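You operate a simulated robot arm through the tools that you are given. There is no shell and no other tool.

Carry out the task below with a simulated two-armed robot. There is one attempt and no reset: what you move stays moved.

TASK
Push the oven kit drawer shut. Pick up the blue-footed cylinder with one hand, pass it to the other hand and put it on the top of the steel trolley. Take the yellow-footed cylinder and leave it on top of the green-footed cylinder. Take the measuring cylinder with the largest size on its label from the bench in front of the hot plates and put it on the chiller end of the long bench. Turn the grey knob to 3. Open the stoppers drawer under the still, fetch the green stopper from the inside of the stoppers drawer under the still and set it on the corner end of the long bench and shut the still again. Shut the beakers door under the still. Fetch the white cloth and set it on the grey tray. Put the orange-footed cylinder on the worktop before the drying rack away on the top of the narrow wall shelf. Put the 150 ml cone flask from the worktop before the drying rack in the bottom of the sink. Turn the stirrer two knob to 5. The order is free. Set down upright: blue-footed cylinder, yellow-footed cylinder, measuring cylinder, green stopper, orange-footed cylinder, cone flask.

The check looks at the end state, three seconds after you hand in, the way a careful person would. Anything else that was tipped, shoved, dropped, spilled or broken makes it a failure. Lids that push on must go on centred and level and be pressed home; caps that screw on are set level and turned clockwise until they are tight. Flat cloth is picked up by pressing the open fingertips on it (5 to 10 N) and closing them slowly along it; thin cloth reads only 2 to 8 mm in the jaws.

THE ROBOT
Two 7-joint arms with two-finger parallel grippers on one trunk, on a base that drives. Base frame: it is fixed to the floor where the robot stands at the start and does not move with it; the origin is under the middle of the robot, x ahead of it, y to its left, z up. Units: m, degrees, N and s.
The left shoulder is at the start at [-0.099, 0.119, 0.8], the right one opposite. With the tool pointing down near the work surface each hand reaches from about 0.12 to 0.56 m from the robot's upright axis, wherever it stands, measured 20 degrees to its own side. Places, roughly: beakers door under the still [2.8, 0, 0.3]; blue-footed cylinder [3.5, 2, 1.25]; bottom of the sink [2.5, 2.7, 0.6]; chiller end of the long bench (20x29 cm) [2.5, -0.7, 0.8]; cone flask [2, 3, 1]; corner end of the long bench [4.3, 0.9, 0.8]; green stopper (4x3x5 cm) [3, -0.3, 0.6]; green-footed cylinder [3.75, 2, 1.25]; grey knob [3.2, 0.1, 1]; grey tray (23x16x3 cm) [0.2, -1.3, 0.5]; measuring cylinder [3.5, 0.5, 1]; orange-footed cylinder [2, 3, 1]; oven kit drawer [2.9, 1.9, 0.7]; stirrer two knob [1.2, 2.6, 0.9]; stoppers drawer under the still [3, -0.3, 0.6]; top of the narrow wall shelf (13x88 cm) [3.9, 1.84, 1.14]; top of the steel trolley [1.8, 1, 0.8]; white cloth (10x7x3 cm) [2.3, 2.6, 0.9]; yellow-footed cylinder [3.75, 2, 1.25]. Payload 3.43 kg a hand.
The tool frame of a hand sits at the grasp point between the pads (the TCP): z along the fingers, y along the line on which they close. The tips reach 0.03 m beyond it. Largest opening 0.094 m; finger width 0.028, thickness 0.01; the body of the gripper, 0.05 by 0.096 m, starts 0.055 m behind the TCP.
Orientation is that of the tool frame in the base frame, as a unit quaternion [x, y, z, w]. With the fingers straight down and closing along the base's y, the tool's x points along the base's -x, its y along +y and its z along -z.

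THE INTERFACE
- The arms move only by the tool drive_tool. It takes "left_series", "right_series" or both (then of equal length, played together; a hand with none holds still); each is a list of rows, each a list of 7 numbers: the shift along the base's x, y, z in m, then the turn, a rotation vector about the base's x, y, z in degrees, then the gripper command, from -1 (fully open) to 1 (shut), values between in proportion. In form: [[x, y, z, ax, ay, az, jaw], ...]. A call has 1 to 20 rows; each row is the pose to reach, as a shift and turn from the pose commanded when the call began. Rows are played at 5 a second. More than 0.05 m and 8.6 degrees between two rows, or a gripper value outside its range, and nothing of the call is played. A pose out of reach is approached as far as the arm can. The call stops where the force on the tool passes 40 N (or 10 N more than at its start, if that is more) or the arm is blocked; 0.2 s more then pass. Each finger travels about 0.153 m/s and halts on what it meets, pressing with about 36 N; the grip force reading is that of the motor and also rises with nothing between the fingers. The clock runs only during rows and for 0.2 s after the last one: add rows that repeat a pose to give the fingers time. It gives the time, the measured TCP pose, the force on the tool (base axes), the opening and the grip force at its end, in the units of the frame above (readings bear some noise), with the torque about the TCP (base axes, N m) and any sound that the robot's microphone picked up.
- Cameras (640 x 400 px; columns grow to the right, rows downward): "scene" is now at [0.0427, 0.0081, 1.5231]; the picture's right is [0.09, -1.00, 0.00], its down [-0.62, -0.06, -0.78] and it looks along [0.78, 0.07, -0.62] (base axes); focal length 261 px, centre (320, 200). "left" rides on the left gripper at [0.076, -0.014, -0.103] in its tool frame; the picture's right is [0.18, 0.98, 0.00], its down [-0.75, 0.14, -0.64] and it looks along [-0.63, 0.12, 0.77] (tool axes); focal length 243 px, centre (320, 200). "right" rides on the right gripper at [0.076, 0.014, -0.102] in its tool frame; the picture's right is [-0.18, 0.98, 0.00], its down [-0.75, -0.14, -0.64] and it looks along [-0.63, -0.12, 0.77] (tool axes); focal length 243 px, centre (320, 200). There is no depth. A picture from a camera that has moved, and an enlarged one, comes with that camera's place and axes in the base frame and with its lens.
- get_image(camera): a new picture of that camera. The clock stands still meanwhile.
- raise_lower(by): slides the trunk up (or, below 0, down) by that many m; the arms and the scene camera ride with it, the base frame stays. It gives what a move gives, with no picture.
- roll_base(legs): drives the robot by 1 to 6 legs, each [ahead, left, turn to the left] in m, m and degrees, along the robot's own axes; the way and the turn of a leg run together, so that a leg with both is an arc; at most 1.5 m and 180 degrees a leg. The arms and the cameras ride along, it lands a little off, and it stops where it bumps. It gives what a move gives.
- pan_tilt(pan, tilt): turns the head with the scene camera to pan (to the left, within 143 degrees either way) and tilt (down, from -29 to 69), counted from straight ahead of the robot. It gives what a move gives.
- inspect(camera, box): a new picture of the part [left, top, right, bottom] of that camera's present view, enlarged. The clock stands still meanwhile.
- job_done(): hands the job in; it is judged then, once.

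Places have to be worked out from the pictures, the camera data and where the tool is seen. Open the grippers and draw the arms clear of the work before you hand the job in, unless the task says otherwise.

The tools are called after ">>>" as a command line: name --argument value ..., lists and objects as JSON in quotes. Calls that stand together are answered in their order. drive_tool: Moves the arms, as the interface text tells. Its arguments: {"type":"object","properties":{"left_series":{"type":"array"},"right_series":{"type":"array"}},"required":[]} The other tools are called the same way: raise_lower (by) slides the trunk up or down; roll_base (legs) drives the base; pan_tilt (pan, tilt) turns the head that bears the scene camera; get_image (camera) takes a picture; inspect (camera, box) takes an enlarged picture of a part of a camera's view; job_done () hands the job in.

At the start:

```text
time: 0.0
left_eef_pos: [0.3271, 0.16, 1.0611]
left_tool_rot: [0.0, 1.0, 0.0, 0.0]
left_force: [0.2, 0.4, -0.5]
left_moment: [0.0, 0.0, 0.0]
left_opening: 0.0942
left_grip_force: 0.0
right_eef_pos: [0.3311, -0.1488, 1.0688]
right_tool_rot: [0.0, 1.0, -0.001, 0.0]
right_force: [-0.1, 0.6, -0.8]
right_moment: [0.0, -0.02, 0.01]
right_opening: 0.094
right_grip_force: 0.1
trunk travel left (down, up): [-0.225, 0.11]
robot x, y, heading: [0.0003, 0.0016, -0.2]
head pan, tilt: [5.4, 38.5]
```

scene: 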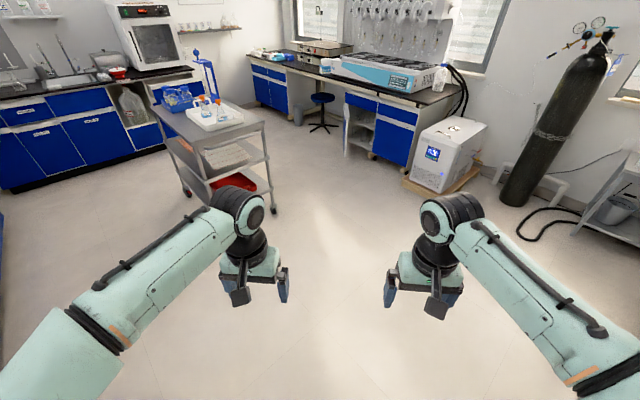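
right: 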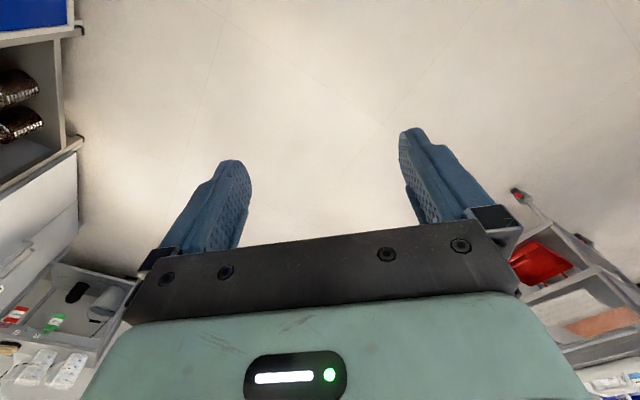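
left: 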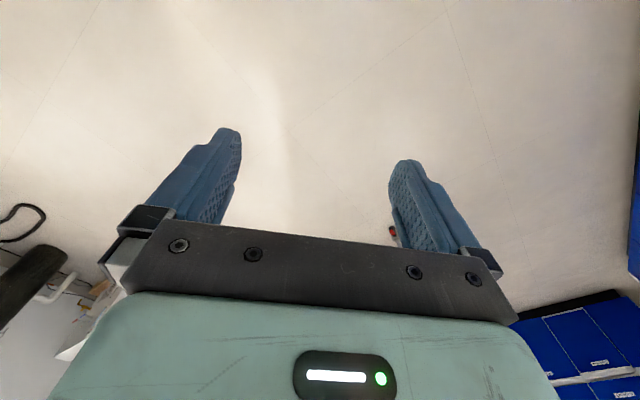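

I start by surveying the room with the head camera before moving anything; first a look ahead, fairly level.

>>> pan_tilt --pan 0 --tilt 20

>>> get_image --camera "scene"

>>> pan_tilt --pan 50 --tilt 20

>>> get_image --camera "scene"

>>> pan_tilt --pan -70 --tilt 30

>>> get_image --camera "scene"

```text
time: 0.8
left_eef_pos: [0.3261, 0.159, 1.0607]
left_tool_rot: [0.0, 1.0, 0.0, -0.001]
left_force: [0.4, -0.1, -0.4]
left_moment: [-0.03, 0.01, -0.01]
left_opening: 0.0943
left_grip_force: 0.1
right_eef_pos: [0.3317, -0.1494, 1.0681]
right_tool_rot: [-0.001, 1.0, 0.001, 0.0]
right_force: [0.6, 0.2, 0.2]
right_moment: [0.02, -0.03, 0.0]
right_opening: 0.0941
right_grip_force: 0.1
trunk travel left (down, up): [-0.225, 0.11]
robot x, y, heading: [0.0009, 0.0005, -0.0]
head pan, tilt: [0.0, 20.0]
```

```text
taken
camera scene: at [0.0502, 0.0001, 1.5522], right [0.0, -1.0, 0.0], down [-0.34, 0.0, -0.94], along [0.94, 0.0, -0.34], focal length 261 px, centre (320, 200)
```

scene: 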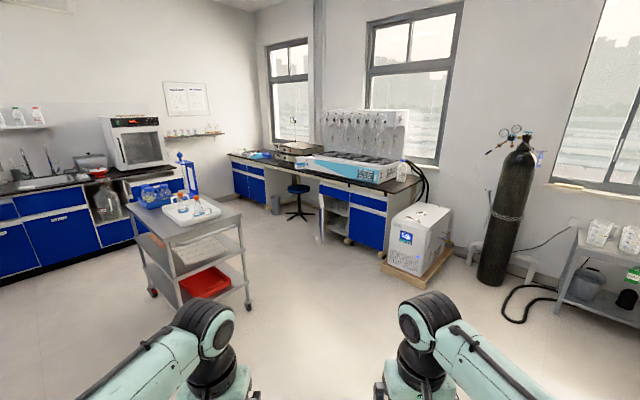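

```text
time: 2.0
left_eef_pos: [0.3263, 0.1595, 1.0611]
left_tool_rot: [0.0, 1.0, 0.0, 0.0]
left_force: [-0.3, 1.0, 0.0]
left_moment: [-0.01, -0.03, 0.0]
left_opening: 0.094
left_grip_force: 0.2
right_eef_pos: [0.3314, -0.1489, 1.0692]
right_tool_rot: [-0.001, 1.0, 0.0, 0.0]
right_force: [0.5, 0.1, -1.0]
right_moment: [-0.02, 0.04, -0.01]
right_opening: 0.0939
right_grip_force: 0.0
trunk travel left (down, up): [-0.225, 0.11]
robot x, y, heading: [-0.002, -0.0, -0.1]
head pan, tilt: [50.0, 20.0]
```

```text
taken
camera scene: at [0.017, 0.0714, 1.5523], right [0.77, -0.64, 0.0], down [-0.22, -0.26, -0.94], along [0.6, 0.72, -0.34], focal length 261 px, centre (320, 200)
```

scene: 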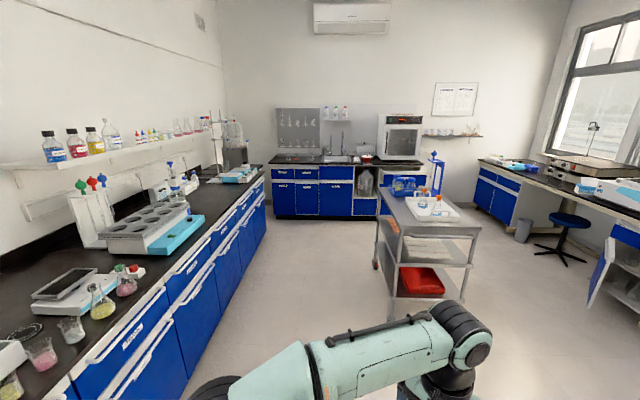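

```text
time: 4.0
left_eef_pos: [0.3268, 0.1582, 1.0617]
left_tool_rot: [0.0, 1.0, 0.0, 0.0]
left_force: [1.1, -0.2, -0.1]
left_moment: [0.02, 0.02, 0.03]
left_opening: 0.0939
left_grip_force: 0.1
right_eef_pos: [0.3319, -0.1505, 1.0685]
right_tool_rot: [0.0, 1.0, 0.0, 0.001]
right_force: [-0.2, -0.6, -0.5]
right_moment: [0.01, -0.03, 0.01]
right_opening: 0.0941
right_grip_force: 0.1
trunk travel left (down, up): [-0.225, 0.11]
robot x, y, heading: [-0.0005, 0.0019, -0.1]
head pan, tilt: [-70.0, 30.0]
```

```text
taken
camera scene: at [-0.012, -0.0849, 1.5362], right [-0.94, -0.34, 0.0], down [-0.17, 0.47, -0.87], along [0.3, -0.81, -0.5], focal length 261 px, centre (320, 200)
```

scene: 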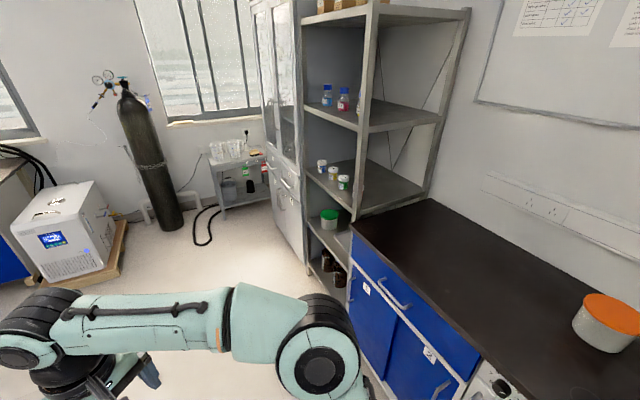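

The room is rotated relative to my base frame (walls run at about 40°). I look closer at each work area with enlarged pictures.

>>> pan_tilt --pan 35 --tilt 15

>>> inspect --camera "scene" --box '[160, 80, 480, 280]'

>>> inspect --camera "scene" --box '[320, 130, 480, 230]'

>>> pan_tilt --pan 0 --tilt 20

>>> inspect --camera "scene" --box '[220, 100, 460, 250]'

>>> pan_tilt --pan -80 --tilt 40

>>> get_image --camera "scene"

```text
time: 5.8
left_eef_pos: [0.3263, 0.1589, 1.0618]
left_tool_rot: [0.0, 1.0, 0.0, -0.001]
left_force: [0.0, 0.1, 0.4]
left_moment: [-0.01, 0.0, -0.01]
left_opening: 0.0939
left_grip_force: 0.0
right_eef_pos: [0.3314, -0.149, 1.0678]
right_tool_rot: [0.0, 1.0, 0.0, 0.0]
right_force: [0.3, 0.5, -1.1]
right_moment: [0.01, 0.01, -0.01]
right_opening: 0.0939
right_grip_force: 0.1
trunk travel left (down, up): [-0.225, 0.11]
robot x, y, heading: [0.0037, 0.0017, -0.3]
head pan, tilt: [35.0, 15.0]
```

```text
2.00 times, centred on (320, 180) of scene
camera zoom: at [0.0336, 0.0536, 1.5604], right [0.57, -0.82, 0.0], down [-0.21, -0.15, -0.97], along [0.79, 0.55, -0.26], focal length 522 px, centre (320, 240)
```

zoom: 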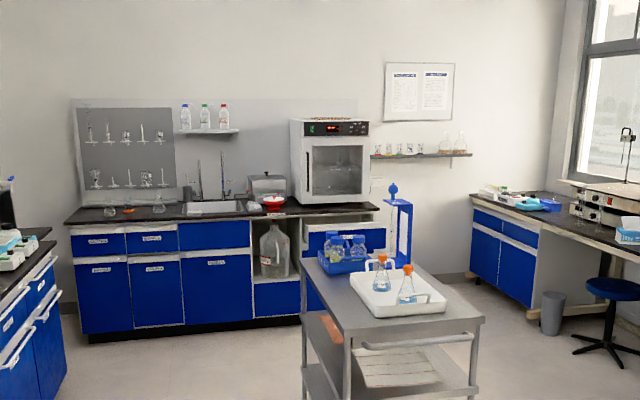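

```text
4.00 times, centred on (400, 180) of scene
camera zoom: at [0.0336, 0.0536, 1.5604], right [0.57, -0.82, 0.0], down [-0.21, -0.15, -0.97], along [0.79, 0.55, -0.26], focal length 1045 px, centre (0, 280)
```

zoom: 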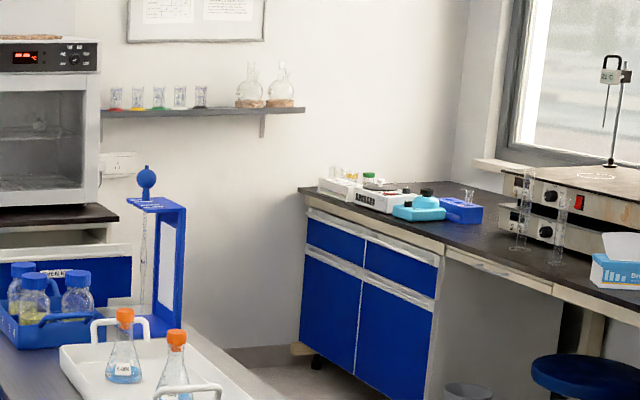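

```text
time: 6.8
left_eef_pos: [0.3257, 0.159, 1.0615]
left_tool_rot: [0.0, 1.0, 0.0, 0.001]
left_force: [-0.8, 0.2, -0.1]
left_moment: [0.01, -0.02, -0.01]
left_opening: 0.094
left_grip_force: 0.1
right_eef_pos: [0.3307, -0.1507, 1.0694]
right_tool_rot: [0.0, 1.0, 0.001, 0.0]
right_force: [0.3, 0.2, 0.9]
right_moment: [-0.02, 0.05, -0.02]
right_opening: 0.0938
right_grip_force: 0.0
trunk travel left (down, up): [-0.225, 0.11]
robot x, y, heading: [0.0011, -0.001, 0.0]
head pan, tilt: [0.0, 20.0]
```

```text
2.67 times, centred on (340, 175) of scene
camera zoom: at [0.0502, 0.0002, 1.5523], right [0.0, -1.0, 0.0], down [-0.34, 0.0, -0.94], along [0.94, 0.0, -0.34], focal length 697 px, centre (267, 267)
```

zoom: 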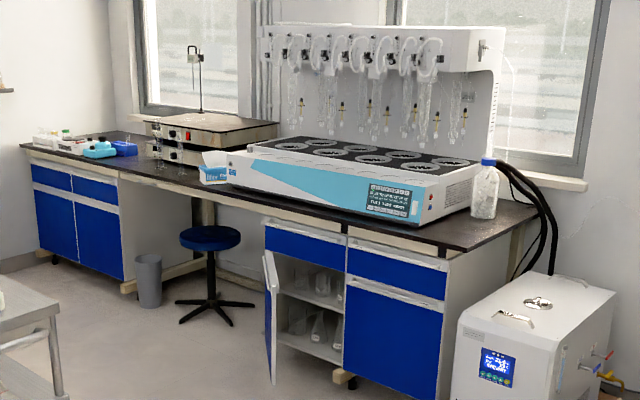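

```text
time: 8.4
left_eef_pos: [0.326, 0.1581, 1.0596]
left_tool_rot: [0.0, 1.0, 0.0, -0.001]
left_force: [0.1, -0.1, -0.2]
left_moment: [0.0, 0.0, 0.03]
left_opening: 0.0937
left_grip_force: 0.0
right_eef_pos: [0.3319, -0.1505, 1.0677]
right_tool_rot: [0.0, 1.0, 0.001, 0.0]
right_force: [-0.7, 1.0, -0.2]
right_moment: [-0.02, 0.01, -0.02]
right_opening: 0.0942
right_grip_force: 0.0
trunk travel left (down, up): [-0.225, 0.11]
robot x, y, heading: [-0.001, -0.0011, 0.1]
head pan, tilt: [-80.0, 40.0]
```

```text
taken
camera scene: at [-0.0281, -0.0836, 1.5209], right [-0.98, -0.17, 0.0], down [-0.11, 0.63, -0.77], along [0.13, -0.75, -0.64], focal length 261 px, centre (320, 200)
```

scene: 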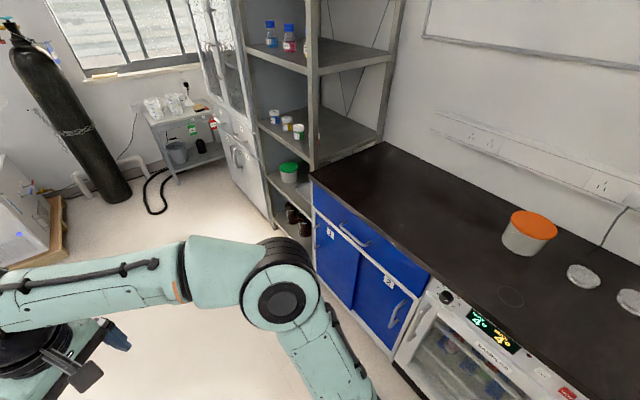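

The layout is becoming clear: shelf wall to the far left-front, long bench along the windows. I zoom on the long bench and on the left bench/sink area to read labels and knobs.

>>> pan_tilt --pan -5 --tilt 20

>>> inspect --camera "scene" --box '[260, 90, 400, 178]'

>>> inspect --camera "scene" --box '[260, 150, 400, 238]'

>>> pan_tilt --pan 55 --tilt 20

>>> inspect --camera "scene" --box '[280, 100, 440, 200]'

>>> inspect --camera "scene" --box '[80, 100, 320, 250]'

```text
time: 9.8
left_eef_pos: [0.3277, 0.1595, 1.0621]
left_tool_rot: [0.0, 1.0, 0.0, 0.0]
left_force: [-0.1, -0.4, -0.3]
left_moment: [0.0, 0.01, 0.0]
left_opening: 0.094
left_grip_force: 0.1
right_eef_pos: [0.3325, -0.15, 1.0672]
right_tool_rot: [0.0, 1.0, 0.0, 0.0]
right_force: [-0.7, -0.1, 0.3]
right_moment: [0.01, -0.01, 0.01]
right_opening: 0.094
right_grip_force: 0.1
trunk travel left (down, up): [-0.225, 0.11]
robot x, y, heading: [-0.0004, 0.0002, -0.0]
head pan, tilt: [-5.0, 20.0]
```

```text
4.55 times, centred on (330, 134) of scene
camera zoom: at [0.0498, -0.0081, 1.5523], right [-0.09, -1.0, 0.0], down [-0.34, 0.03, -0.94], along [0.94, -0.08, -0.34], focal length 1187 px, centre (274, 500)
```

zoom: 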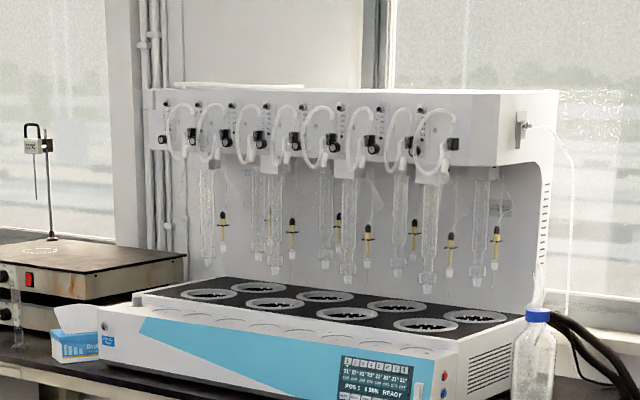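

```text
4.55 times, centred on (330, 194) of scene
camera zoom: at [0.0498, -0.0081, 1.5523], right [-0.09, -1.0, 0.0], down [-0.34, 0.03, -0.94], along [0.94, -0.08, -0.34], focal length 1187 px, centre (274, 227)
```

zoom: 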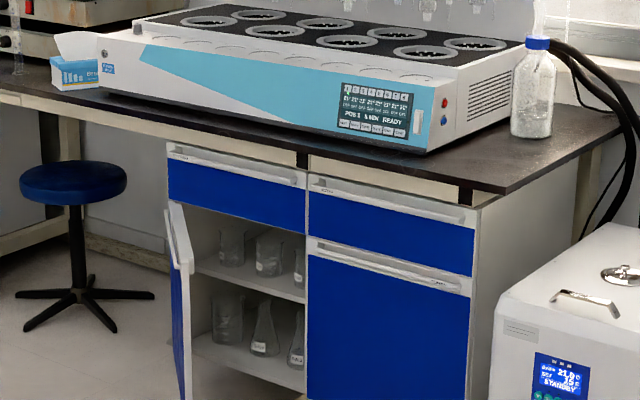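

```text
time: 11.1
left_eef_pos: [0.327, 0.1593, 1.0607]
left_tool_rot: [0.0, 1.0, -0.001, 0.0]
left_force: [-0.3, 0.5, -0.1]
left_moment: [0.0, 0.03, 0.02]
left_opening: 0.0941
left_grip_force: 0.0
right_eef_pos: [0.3312, -0.1504, 1.0695]
right_tool_rot: [0.0, 1.0, 0.0, 0.001]
right_force: [0.0, -0.4, 0.0]
right_moment: [0.02, 0.03, 0.01]
right_opening: 0.0941
right_grip_force: 0.0
trunk travel left (down, up): [-0.225, 0.11]
robot x, y, heading: [-0.001, -0.0023, 0.1]
head pan, tilt: [55.0, 20.0]
```

```text
4.00 times, centred on (360, 150) of scene
camera zoom: at [0.0105, 0.0763, 1.5523], right [0.82, -0.57, 0.0], down [-0.2, -0.28, -0.94], along [0.54, 0.77, -0.34], focal length 1045 px, centre (160, 400)
```

zoom: 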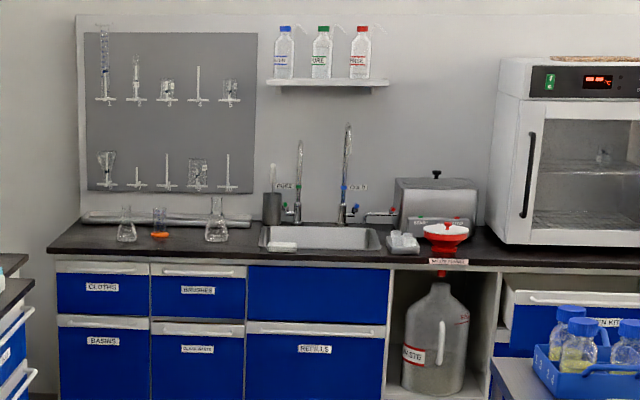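

```text
2.67 times, centred on (200, 175) of scene
camera zoom: at [0.0105, 0.0763, 1.5523], right [0.82, -0.57, 0.0], down [-0.2, -0.28, -0.94], along [0.54, 0.77, -0.34], focal length 697 px, centre (640, 267)
```

zoom: 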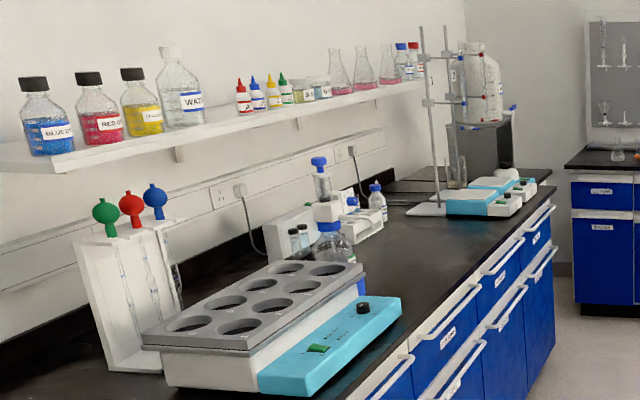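

Things are mapped: trolley about 0.9×0.5 m around (1.8, 1.0), long-bench front edge about 2.07 m off along direction (0.73,-0.68), beakers door about 40° ajar. I turn to face the bench and drive toward it with margin.

>>> roll_base --legs '[[0, 0, -43], [1.25, 0, 0], [0, 1.4, 0]]'

>>> pan_tilt --pan 0 --tilt 30

>>> get_image --camera "scene"

```text
time: 31.6
left_eef_pos: [2.2209, 0.1298, 1.0624]
left_tool_rot: [0.36, 0.933, 0.0, 0.0]
left_force: [0.6, -0.9, -0.3]
left_moment: [0.03, -0.04, -0.02]
left_opening: 0.0944
left_grip_force: 0.0
right_eef_pos: [2.0177, -0.1016, 1.0685]
right_tool_rot: [0.359, 0.933, 0.0, 0.0]
right_force: [0.3, -0.3, 0.2]
right_moment: [-0.02, -0.01, -0.02]
right_opening: 0.0942
right_grip_force: 0.0
trunk travel left (down, up): [-0.225, 0.11]
robot x, y, heading: [1.8672, 0.2289, -42.2]
head pan, tilt: [55.0, 20.0]
```

```text
time: 32.9
left_eef_pos: [2.2213, 0.1298, 1.0603]
left_tool_rot: [0.36, 0.933, 0.001, 0.0]
left_force: [0.0, 0.3, 0.3]
left_moment: [0.02, 0.01, 0.01]
left_opening: 0.0941
left_grip_force: 0.0
right_eef_pos: [2.0168, -0.101, 1.0676]
right_tool_rot: [0.36, 0.933, 0.0, 0.0]
right_force: [-0.5, -1.2, -0.1]
right_moment: [0.01, 0.02, -0.02]
right_opening: 0.094
right_grip_force: 0.1
trunk travel left (down, up): [-0.225, 0.11]
robot x, y, heading: [1.8736, 0.2326, -42.4]
head pan, tilt: [0.0, 30.0]
```

```text
taken
camera scene: at [1.9074, 0.2, 1.5362], right [-0.67, -0.74, 0.0], down [-0.37, 0.34, -0.87], along [0.64, -0.58, -0.5], focal length 261 px, centre (320, 200)
```

scene: 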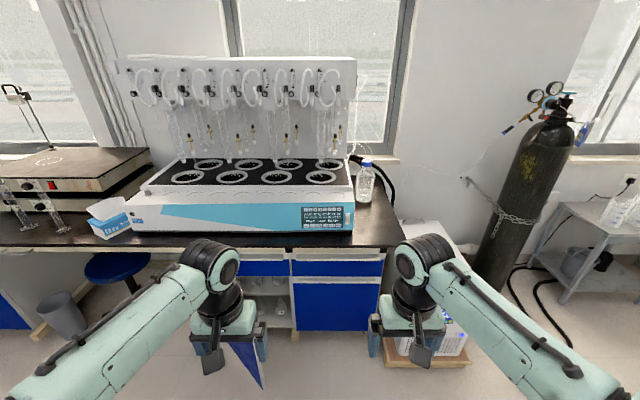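

The bench edge appears level in the picture, so heading −42.4° is square to it. I zoom onto the hot plates, the still, and the cabinets.

>>> inspect --camera "scene" --box '[0, 140, 160, 240]'

>>> inspect --camera "scene" --box '[120, 140, 280, 240]'

>>> inspect --camera "scene" --box '[260, 150, 420, 250]'

>>> inspect --camera "scene" --box '[200, 240, 400, 365]'

>>> inspect --camera "scene" --box '[120, 50, 360, 200]'

```text
4.00 times, centred on (80, 190) of scene
camera zoom: at [1.9074, 0.2, 1.5362], right [-0.67, -0.74, 0.0], down [-0.37, 0.34, -0.87], along [0.64, -0.58, -0.5], focal length 1045 px, centre (1280, 240)
```

zoom: 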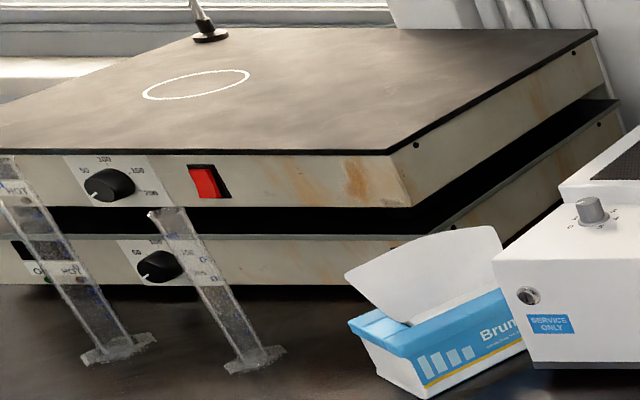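

```text
4.00 times, centred on (200, 190) of scene
camera zoom: at [1.9074, 0.2, 1.5362], right [-0.67, -0.74, 0.0], down [-0.37, 0.34, -0.87], along [0.64, -0.58, -0.5], focal length 1045 px, centre (800, 240)
```

zoom: 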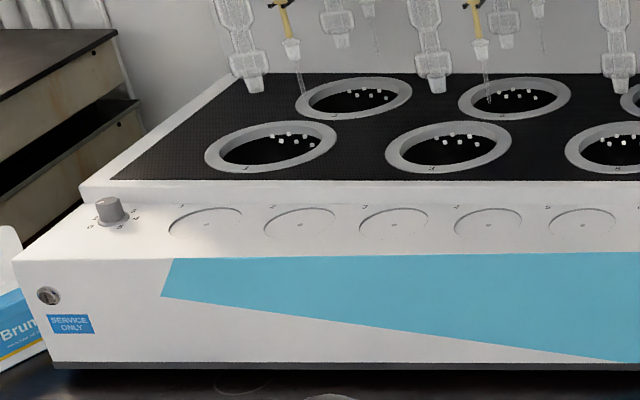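

```text
4.00 times, centred on (340, 200) of scene
camera zoom: at [1.9074, 0.2, 1.5362], right [-0.67, -0.74, 0.0], down [-0.37, 0.34, -0.87], along [0.64, -0.58, -0.5], focal length 1045 px, centre (240, 200)
```

zoom: 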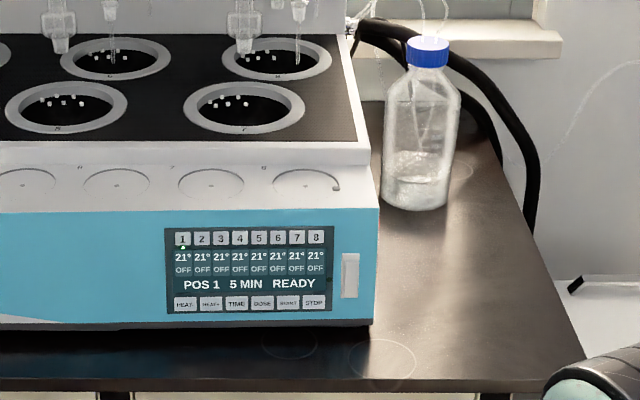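

```text
3.20 times, centred on (300, 302) of scene
camera zoom: at [1.9074, 0.2, 1.5362], right [-0.67, -0.74, 0.0], down [-0.37, 0.34, -0.87], along [0.64, -0.58, -0.5], focal length 836 px, centre (384, -128)
```

zoom: 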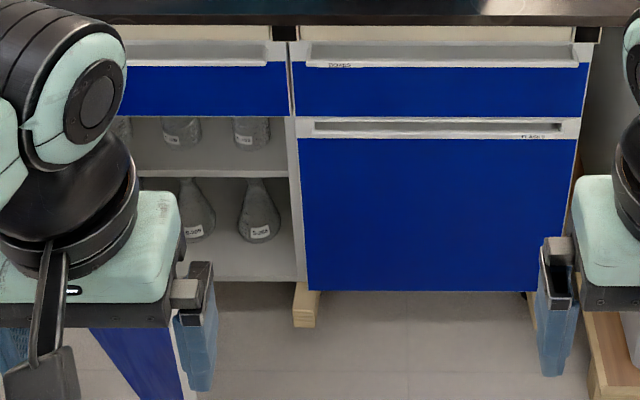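

```text
2.67 times, centred on (240, 125) of scene
camera zoom: at [1.9074, 0.2, 1.5362], right [-0.67, -0.74, 0.0], down [-0.37, 0.34, -0.87], along [0.64, -0.58, -0.5], focal length 697 px, centre (533, 400)
```

zoom: 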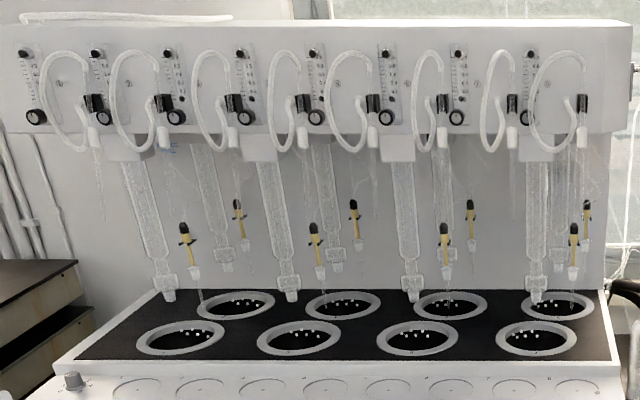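

The grey dial knob (0…5) sits on the still's front ledge at its left end, and the left drawer above the open door should be the stoppers drawer. I look down to the left for the door and left for the cylinders by the hot plates.

>>> pan_tilt --pan 30 --tilt 45

>>> get_image --camera "scene"

>>> pan_tilt --pan 50 --tilt 25

>>> get_image --camera "scene"

>>> inspect --camera "scene" --box '[280, 110, 480, 235]'

```text
time: 33.8
left_eef_pos: [2.2203, 0.1305, 1.0621]
left_tool_rot: [0.36, 0.933, 0.0, 0.0]
left_force: [-0.5, 0.9, 0.1]
left_moment: [0.02, -0.01, 0.01]
left_opening: 0.0939
left_grip_force: 0.0
right_eef_pos: [2.0172, -0.1005, 1.0682]
right_tool_rot: [0.361, 0.933, -0.001, 0.0]
right_force: [1.3, -0.4, 1.0]
right_moment: [-0.01, 0.01, -0.03]
right_opening: 0.0938
right_grip_force: 0.1
trunk travel left (down, up): [-0.225, 0.11]
robot x, y, heading: [1.8746, 0.2311, -42.2]
head pan, tilt: [30.0, 45.0]
```

```text
taken
camera scene: at [1.9198, 0.2434, 1.5137], right [-0.21, -0.98, 0.0], down [-0.69, 0.15, -0.71], along [0.69, -0.15, -0.71], focal length 261 px, centre (320, 200)
```

scene: 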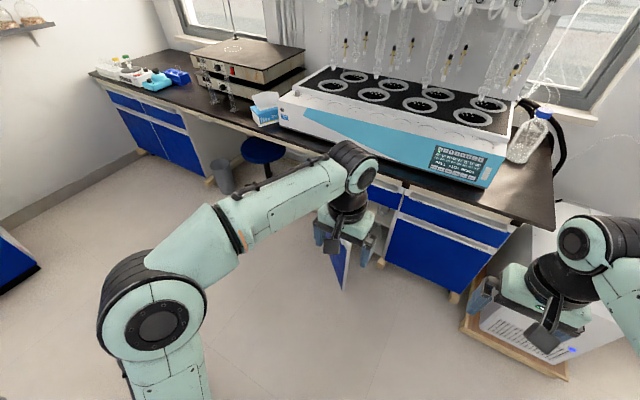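

```text
time: 34.6
left_eef_pos: [2.2213, 0.1289, 1.0608]
left_tool_rot: [0.36, 0.933, 0.0, 0.0]
left_force: [0.6, 0.4, -0.3]
left_moment: [0.0, -0.02, -0.03]
left_opening: 0.0941
left_grip_force: 0.1
right_eef_pos: [2.0169, -0.1016, 1.0682]
right_tool_rot: [0.36, 0.933, 0.0, 0.0]
right_force: [0.0, -0.1, 0.3]
right_moment: [-0.04, -0.02, 0.01]
right_opening: 0.0941
right_grip_force: 0.1
trunk travel left (down, up): [-0.225, 0.11]
robot x, y, heading: [1.8751, 0.2323, -42.1]
head pan, tilt: [50.0, 25.0]
```

```text
taken
camera scene: at [1.9316, 0.273, 1.5441], right [0.14, -0.99, 0.0], down [-0.42, -0.06, -0.91], along [0.9, 0.12, -0.42], focal length 261 px, centre (320, 200)
```

scene: 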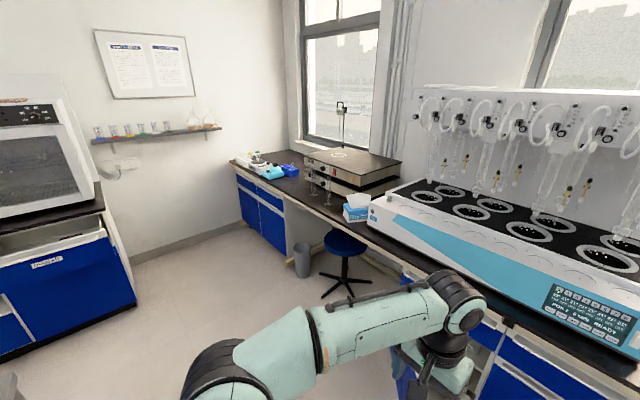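

```text
3.20 times, centred on (380, 172) of scene
camera zoom: at [1.9316, 0.273, 1.5441], right [0.14, -0.99, 0.0], down [-0.42, -0.06, -0.91], along [0.9, 0.12, -0.42], focal length 836 px, centre (128, 288)
```

zoom: 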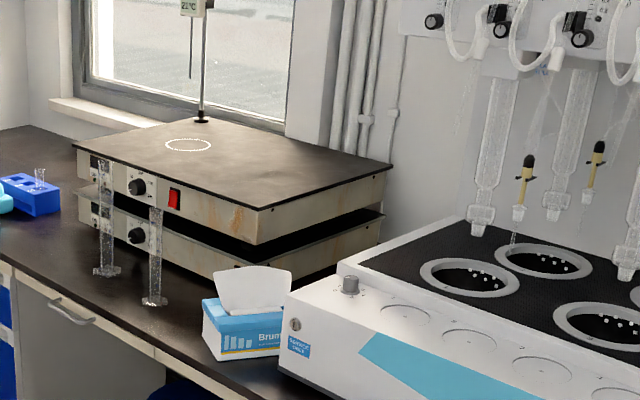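

Two cylinders stand before the hot plates; labels to be read when nearer. First I shut the beakers door: lower the trunk, close the left fingers and tilt them forward.

>>> raise_lower --by -0.2

>>> drive_tool --left_series '[[0, 0, -0.03, -5.4, -5.9, 0, 0], [0.0, 0, -0.07, -10.8, -11.9, 0, 1], [0.0, 0, -0.11, -16.1, -17.8, 0, 1], [0, 0, -0.15, -21.5, -23.7, 0, 1], [0, 0, -0.19, -26.9, -29.6, 0, 1], [0, 0, -0.23, -32.3, -35.6, 0, 1], [0, 0, -0.27, -33.6, -37, 0, 1], [0, 0, -0.31, -33.6, -37, 0, 1], [0, 0, -0.35, -33.6, -37, 0, 1], [0, 0, -0.38, -33.6, -37, 0, 1]]'

>>> pan_tilt --pan 20 --tilt 50

>>> get_image --camera "scene"

>>> get_image --camera "left"

```text
time: 36.8
left_eef_pos: [2.2194, 0.1302, 0.8608]
left_tool_rot: [0.359, 0.933, 0.0, -0.001]
left_force: [0.1, 0.0, -0.7]
left_moment: [-0.01, 0.01, -0.01]
left_opening: 0.0941
left_grip_force: 0.0
right_eef_pos: [2.0167, -0.1015, 0.8683]
right_tool_rot: [0.36, 0.933, 0.0, -0.001]
right_force: [0.4, 0.0, 0.5]
right_moment: [0.06, -0.03, 0.01]
right_opening: 0.0943
right_grip_force: 0.0
trunk travel left (down, up): [-0.025, 0.31]
robot x, y, heading: [1.869, 0.2316, -42.1]
head pan, tilt: [50.0, 25.0]
```

```text
time: 39.0
left_eef_pos: [2.2203, 0.1282, 0.5151]
left_tool_rot: [0.327, 0.845, -0.153, 0.395]
left_force: [0.6, -0.1, 0.3]
left_moment: [-0.01, -0.03, 0.06]
left_opening: 0.0
left_grip_force: 33.1
left hand out of reach, approached as far as the arm can: row 6, 7, 8, 10
right_eef_pos: [2.0174, -0.1024, 0.8687]
right_tool_rot: [0.36, 0.933, 0.0, 0.0]
right_force: [0.4, -1.0, -0.3]
right_moment: [-0.02, -0.04, 0.0]
right_opening: 0.0939
right_grip_force: 0.1
trunk travel left (down, up): [-0.025, 0.31]
robot x, y, heading: [1.8724, 0.2327, -42.3]
head pan, tilt: [50.0, 25.0]
```

```text
time: 40.0
left_eef_pos: [2.2202, 0.1286, 0.5138]
left_tool_rot: [0.326, 0.846, -0.152, 0.394]
left_force: [-0.1, 0.3, -0.3]
left_moment: [0.04, 0.0, -0.01]
left_opening: 0.0
left_grip_force: 32.9
right_eef_pos: [2.0173, -0.1018, 0.8673]
right_tool_rot: [0.36, 0.933, 0.0, -0.001]
right_force: [0.4, 0.6, -0.6]
right_moment: [0.06, 0.01, -0.05]
right_opening: 0.0942
right_grip_force: 0.1
trunk travel left (down, up): [-0.025, 0.31]
robot x, y, heading: [1.872, 0.2315, -42.2]
head pan, tilt: [20.0, 50.0]
```

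```text
taken
camera scene: at [1.9451, 0.2013, 1.3002], right [-0.38, -0.93, 0.0], down [-0.71, 0.29, -0.64], along [0.6, -0.24, -0.77], focal length 261 px, centre (320, 200)
```

scene: 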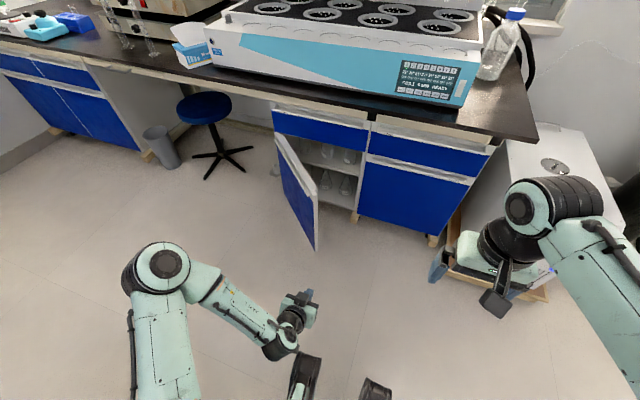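

```text
taken
camera left: at [2.1163, 0.2035, 0.5224], right [0.57, 0.81, -0.14], down [0.09, 0.11, 0.99], along [0.82, -0.58, -0.01], focal length 243 px, centre (320, 200)
```

left: 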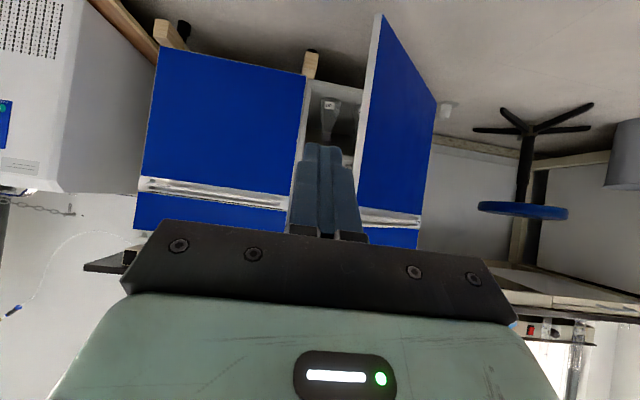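

The door is hinged at its left side, about 41° open, free edge near (2.58, -0.03). I drive in so the left fingers stand in front of its outer face.

>>> roll_base --legs '[[0, 0.13, 0], [0.27, 0, 0]]'

>>> get_image --camera "scene"

>>> get_image --camera "left"

```text
time: 43.3
left_eef_pos: [2.5123, 0.0384, 0.5138]
left_tool_rot: [0.327, 0.845, -0.153, 0.394]
left_force: [0.3, 0.1, 0.2]
left_moment: [-0.01, 0.0, 0.0]
left_opening: 0.0001
left_grip_force: 33.2
right_eef_pos: [2.3078, -0.1921, 0.869]
right_tool_rot: [0.361, 0.932, 0.0, -0.001]
right_force: [-0.8, 0.4, -1.4]
right_moment: [0.0, 0.0, 0.03]
right_opening: 0.0939
right_grip_force: 0.0
trunk travel left (down, up): [-0.025, 0.31]
robot x, y, heading: [2.166, 0.1427, -42.5]
head pan, tilt: [20.0, 50.0]
```

```text
taken
camera scene: at [2.2371, 0.1109, 1.3001], right [-0.38, -0.93, 0.0], down [-0.71, 0.29, -0.64], along [0.59, -0.24, -0.77], focal length 261 px, centre (320, 200)
```

scene: 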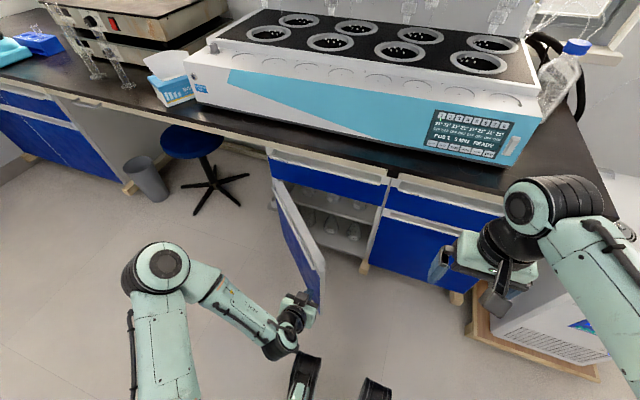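

```text
taken
camera left: at [2.4081, 0.113, 0.5224], right [0.57, 0.81, -0.14], down [0.09, 0.11, 0.99], along [0.81, -0.58, -0.01], focal length 243 px, centre (320, 200)
```

left: 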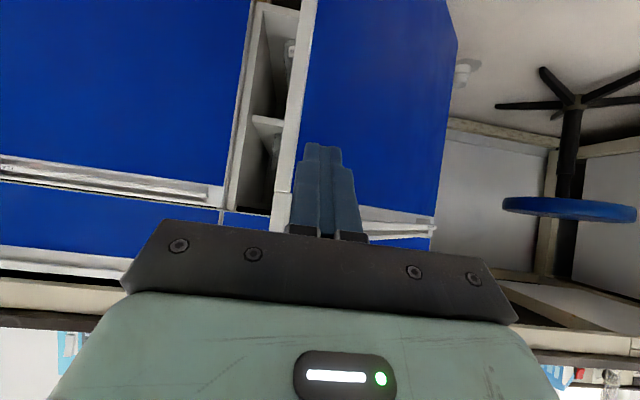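

The fingers stand before the door face near its free edge. I push forward (toward the bench) in small steps.

>>> drive_tool --left_series '[[0.027, 0.03, 0, 0, 0, 0, 1], [0.049, 0.01, 0, 0, 0, 0, 1], [0.071, -0.01, 0, 0, 0, 0, 1], [0.093, -0.03, 0, 0, 0, 0, 1], [0.115, -0.05, 0, 0, 0, 0, 1], [0.137, -0.07, 0, 0, 0, 0, 1], [0.159, -0.09, 0, 0, 0, 0, 1], [0.181, -0.11, 0, 0, 0, 0, 1], [0.203, -0.13, 0, 0, 0, 0, 1], [0.225, -0.15, 0, 0, 0, 0, 1], [0.247, -0.17, 0, 0, 0, 0, 1]]'

>>> get_image --camera "scene"

>>> get_image --camera "left"

```text
time: 45.7
left_eef_pos: [2.7586, -0.135, 0.5143]
left_tool_rot: [0.327, 0.845, -0.153, 0.394]
left_force: [0.7, 0.3, -0.7]
left_moment: [-0.01, 0.01, -0.02]
left_opening: 0.0002
left_grip_force: 32.9
right_eef_pos: [2.3094, -0.1925, 0.8679]
right_tool_rot: [0.361, 0.933, -0.001, 0.0]
right_force: [0.1, 0.1, 0.5]
right_moment: [-0.03, -0.02, 0.0]
right_opening: 0.0941
right_grip_force: 0.0
trunk travel left (down, up): [-0.025, 0.31]
robot x, y, heading: [2.1634, 0.1413, -42.4]
head pan, tilt: [20.0, 50.0]
```

```text
taken
camera scene: at [2.2368, 0.1109, 1.3001], right [-0.38, -0.93, 0.0], down [-0.71, 0.29, -0.64], along [0.59, -0.24, -0.77], focal length 261 px, centre (320, 200)
```

scene: 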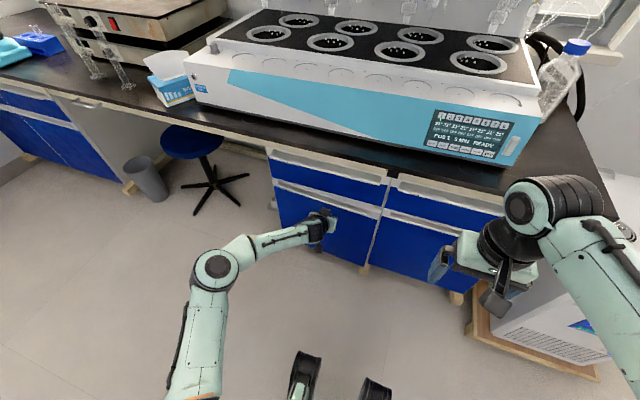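

```text
taken
camera left: at [2.6547, -0.0595, 0.5224], right [0.57, 0.81, -0.14], down [0.09, 0.11, 0.99], along [0.81, -0.58, -0.01], focal length 243 px, centre (320, 200)
```

left: 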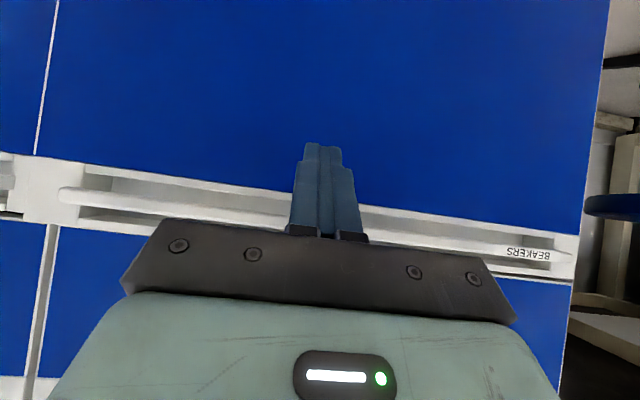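

The door (label BEAKERS) now looks nearly flush. I press a little further until the force shows it is home.

>>> drive_tool --left_series '[[0.011, -0.01, 0, 0, 0, 0, 1], [0.022, -0.02, 0, 0, 0, 0, 1], [0.033, -0.03, 0, 0, 0, 0, 1], [0.044, -0.04, 0, 0, 0, 0, 1], [0.055, -0.05, 0, 0, 0, 0, 1]]'

>>> get_image --camera "left"

```text
time: 46.5
left_eef_pos: [2.7885, -0.1616, 0.5126]
left_tool_rot: [0.326, 0.848, -0.151, 0.39]
left_force: [-7.3, 5.5, 2.9]
left_moment: [0.03, -0.01, -0.05]
left_opening: 0.0
left_grip_force: 33.4
right_eef_pos: [2.3083, -0.1922, 0.868]
right_tool_rot: [0.36, 0.933, 0.0, 0.0]
right_force: [0.5, 0.8, 0.0]
right_moment: [0.03, 0.0, 0.02]
right_opening: 0.0938
right_grip_force: 0.1
trunk travel left (down, up): [-0.025, 0.31]
robot x, y, heading: [2.1647, 0.1436, -42.4]
head pan, tilt: [20.0, 50.0]
stopped in row 4 (left hand): the force on the tool passed its limit at 172 N (the readings are from after the stop); the commanded pose is now the measured one
```

```text
taken
camera left: at [2.6851, -0.0872, 0.5224], right [0.57, 0.81, -0.14], down [0.1, 0.11, 0.99], along [0.82, -0.58, -0.02], focal length 243 px, centre (320, 200)
```

left: 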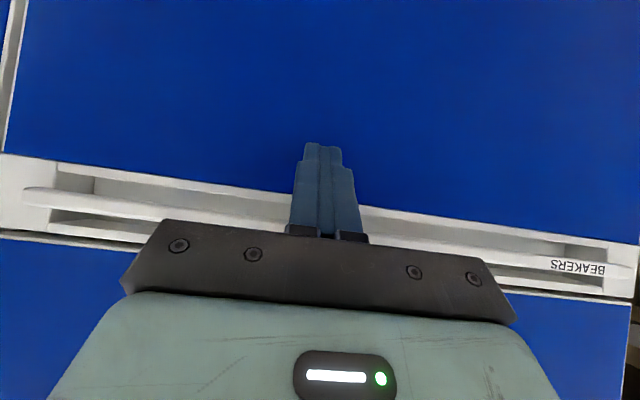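

The door is home (hard stop). I back the left hand off and look at the drawer handle above.

>>> drive_tool --left_series '[[-0.03, 0.027, 0, 0, 0, 0, 1], [-0.06, 0.054, 0, 0, 0, 0, 0], [-0.09, 0.081, 0, 0, 0, 0, 0], [-0.12, 0.108, 0, 0, 0, 0, -1], [-0.15, 0.135, 0, 0, 0, 0, -1]]'

>>> inspect --camera "scene" --box '[240, 130, 440, 255]'

>>> get_image --camera "left"

```text
time: 47.7
left_eef_pos: [2.6392, -0.0293, 0.5167]
left_tool_rot: [0.326, 0.847, -0.152, 0.391]
left_force: [0.1, -0.3, 0.3]
left_moment: [-0.01, -0.03, -0.02]
left_opening: 0.0939
left_grip_force: 0.0
right_eef_pos: [2.3086, -0.1926, 0.8679]
right_tool_rot: [0.361, 0.933, 0.0, 0.001]
right_force: [-0.2, -0.2, -0.4]
right_moment: [-0.01, -0.02, 0.01]
right_opening: 0.094
right_grip_force: 0.1
trunk travel left (down, up): [-0.025, 0.31]
robot x, y, heading: [2.1655, 0.1396, -42.3]
head pan, tilt: [20.0, 50.0]
```

```text
3.20 times, centred on (340, 192) of scene
camera zoom: at [2.2367, 0.1114, 1.3001], right [-0.38, -0.93, 0.0], down [-0.71, 0.29, -0.64], along [0.59, -0.24, -0.77], focal length 836 px, centre (256, 224)
```

zoom: 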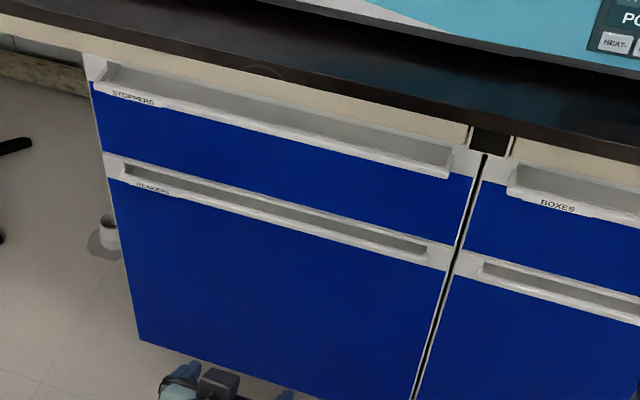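

```text
taken
camera left: at [2.5355, 0.0458, 0.5253], right [0.57, 0.81, -0.14], down [0.1, 0.11, 0.99], along [0.82, -0.58, -0.02], focal length 243 px, centre (320, 200)
```

left: 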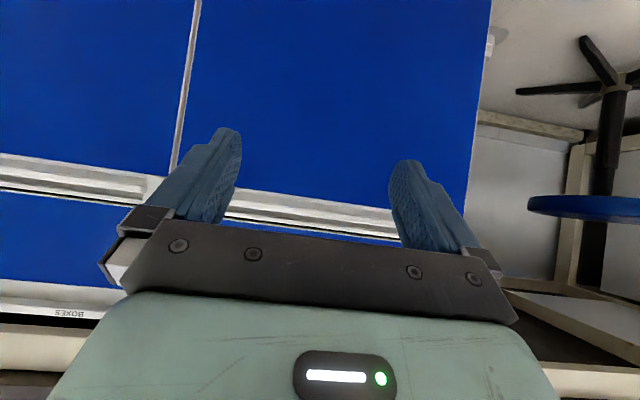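

The top-left drawer is labelled STOPPERS. I look closer at its pull from the hand camera.

>>> inspect --camera "left" --box '[0, 140, 240, 300]'

>>> inspect --camera "scene" --box '[265, 140, 345, 190]'

>>> inspect --camera "scene" --box '[340, 150, 420, 200]'

```text
2.50 times, centred on (120, 220) of left
camera zoom: at [2.5355, 0.0458, 0.5253], right [0.57, 0.81, -0.14], down [0.1, 0.11, 0.99], along [0.82, -0.58, -0.02], focal length 606 px, centre (820, 150)
```

zoom: 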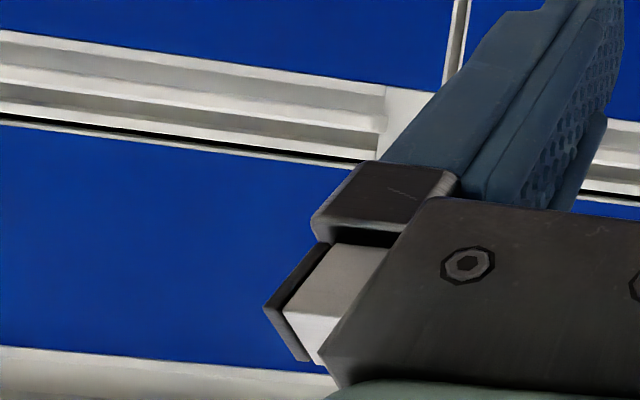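

```text
8.00 times, centred on (305, 165) of scene
camera zoom: at [2.2367, 0.1114, 1.3001], right [-0.38, -0.93, 0.0], down [-0.71, 0.29, -0.64], along [0.59, -0.24, -0.77], focal length 2090 px, centre (440, 480)
```

zoom: 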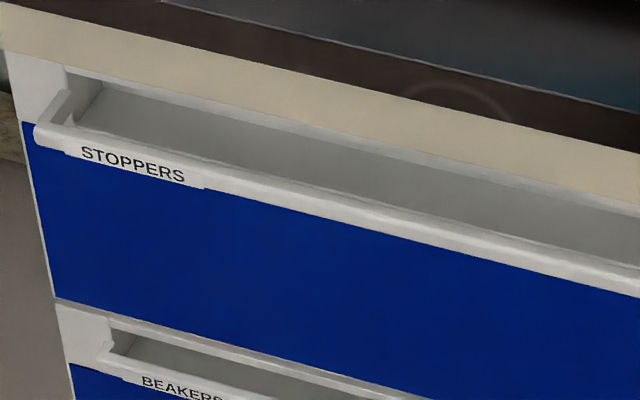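

```text
8.00 times, centred on (380, 175) of scene
camera zoom: at [2.2367, 0.1114, 1.3001], right [-0.38, -0.93, 0.0], down [-0.71, 0.29, -0.64], along [0.59, -0.24, -0.77], focal length 2090 px, centre (-160, 400)
```

zoom: 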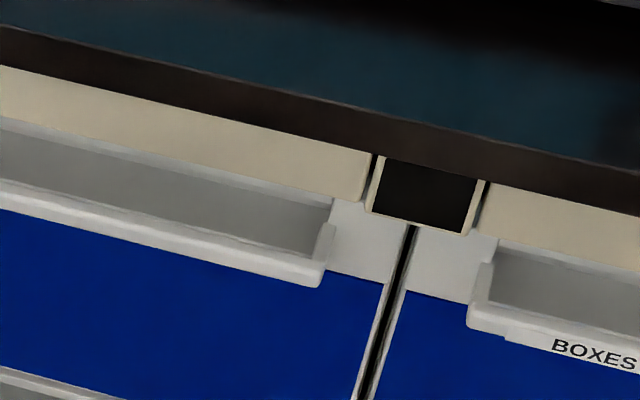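

It is a bar pull standing about 3 cm off the front, around z≈0.70, under the bench edge. I'll pinch it from the front with the left fingers horizontal and closing vertically: first raise and pitch the hand level.

>>> drive_tool --left_series '[[-0.012, 0.011, 0.04, -5.4, -6, 0, -1], [-0.024, 0.022, 0.08, -10.8, -12, 0, -1], [-0.037, 0.034, 0.12, -16.3, -18, 0, -1], [-0.049, 0.045, 0.15, -21.7, -23.9, 0, -1], [-0.06, 0.055, 0.17, -27.1, -29.9, 0, -1], [-0.06, 0.055, 0.183, -27.1, -29.9, 0, -1]]'

>>> drive_tool --left_series '[[0, 0, 0, 6.1, -5.5, 0, -1], [0, 0, 0, 12.1, -11, 0, -0.5], [0, 0, 0, 18.2, -16.5, 0, 0], [0, 0, 0, 24.3, -22, 0, 0], [0, 0, 0, 30.3, -27.5, 0, 0], [0, 0, 0, 36.4, -33, 0, 0], [0, 0, 0, 42.4, -38.5, 0, 0], [0, 0, 0, 48.5, -44, 0, 0], [0, 0, 0, 54.6, -49.5, 0, 0], [0, 0, 0, 60.6, -55, 0, 0], [0, 0, 0, 66.7, -60.5, 0, 0]]'

>>> get_image --camera "left"

>>> get_image --camera "scene"

```text
time: 49.1
left_eef_pos: [2.6102, 0.0778, 0.731]
left_tool_rot: [0.256, 0.66, -0.256, 0.658]
left_force: [0.4, -0.4, 0.3]
left_moment: [-0.01, -0.01, 0.0]
left_opening: 0.094
left_grip_force: 0.0
left hand out of reach, approached as far as the arm can: row 2, 3, 4, 5, 6
right_eef_pos: [2.3092, -0.1924, 0.8684]
right_tool_rot: [0.36, 0.933, 0.0, 0.0]
right_force: [0.5, 0.1, -0.7]
right_moment: [-0.01, 0.02, 0.06]
right_opening: 0.094
right_grip_force: 0.1
trunk travel left (down, up): [-0.025, 0.31]
robot x, y, heading: [2.1653, 0.1431, -41.9]
head pan, tilt: [20.0, 50.0]
```

```text
time: 51.5
left_eef_pos: [2.6141, 0.077, 0.7333]
left_tool_rot: [0.648, 0.285, 0.286, 0.646]
left_force: [-0.1, 0.4, -0.5]
left_moment: [0.0, 0.03, -0.05]
left_opening: 0.0471
left_grip_force: 0.0
left hand out of reach, approached as far as the arm can: row 3, 4, 5, 6, 7, 8, 9, 10, 11
right_eef_pos: [2.3089, -0.1916, 0.8673]
right_tool_rot: [0.36, 0.933, 0.0, 0.0]
right_force: [1.3, -0.3, 1.0]
right_moment: [-0.02, -0.04, -0.01]
right_opening: 0.0939
right_grip_force: 0.1
trunk travel left (down, up): [-0.025, 0.31]
robot x, y, heading: [2.164, 0.1406, -42.1]
head pan, tilt: [20.0, 50.0]
```

```text
taken
camera left: at [2.59, 0.2025, 0.7192], right [0.12, 0.13, 0.98], down [-0.98, -0.12, 0.14], along [0.14, -0.98, 0.11], focal length 243 px, centre (320, 200)
```

left: 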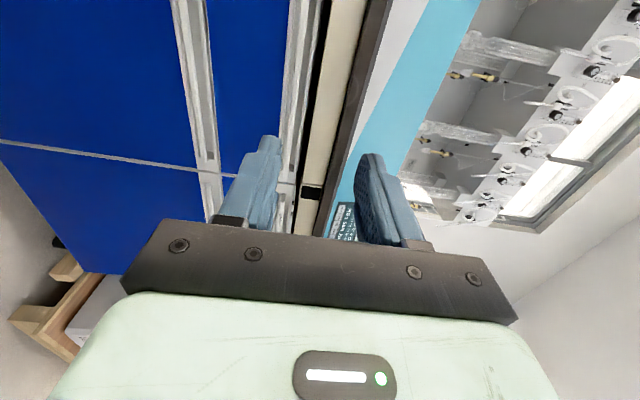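

```text
taken
camera scene: at [2.2368, 0.1112, 1.3001], right [-0.38, -0.93, 0.0], down [-0.71, 0.29, -0.64], along [0.59, -0.24, -0.77], focal length 261 px, centre (320, 200)
```

scene: 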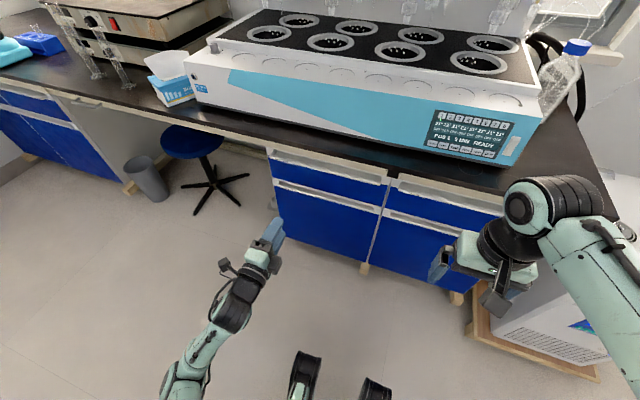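

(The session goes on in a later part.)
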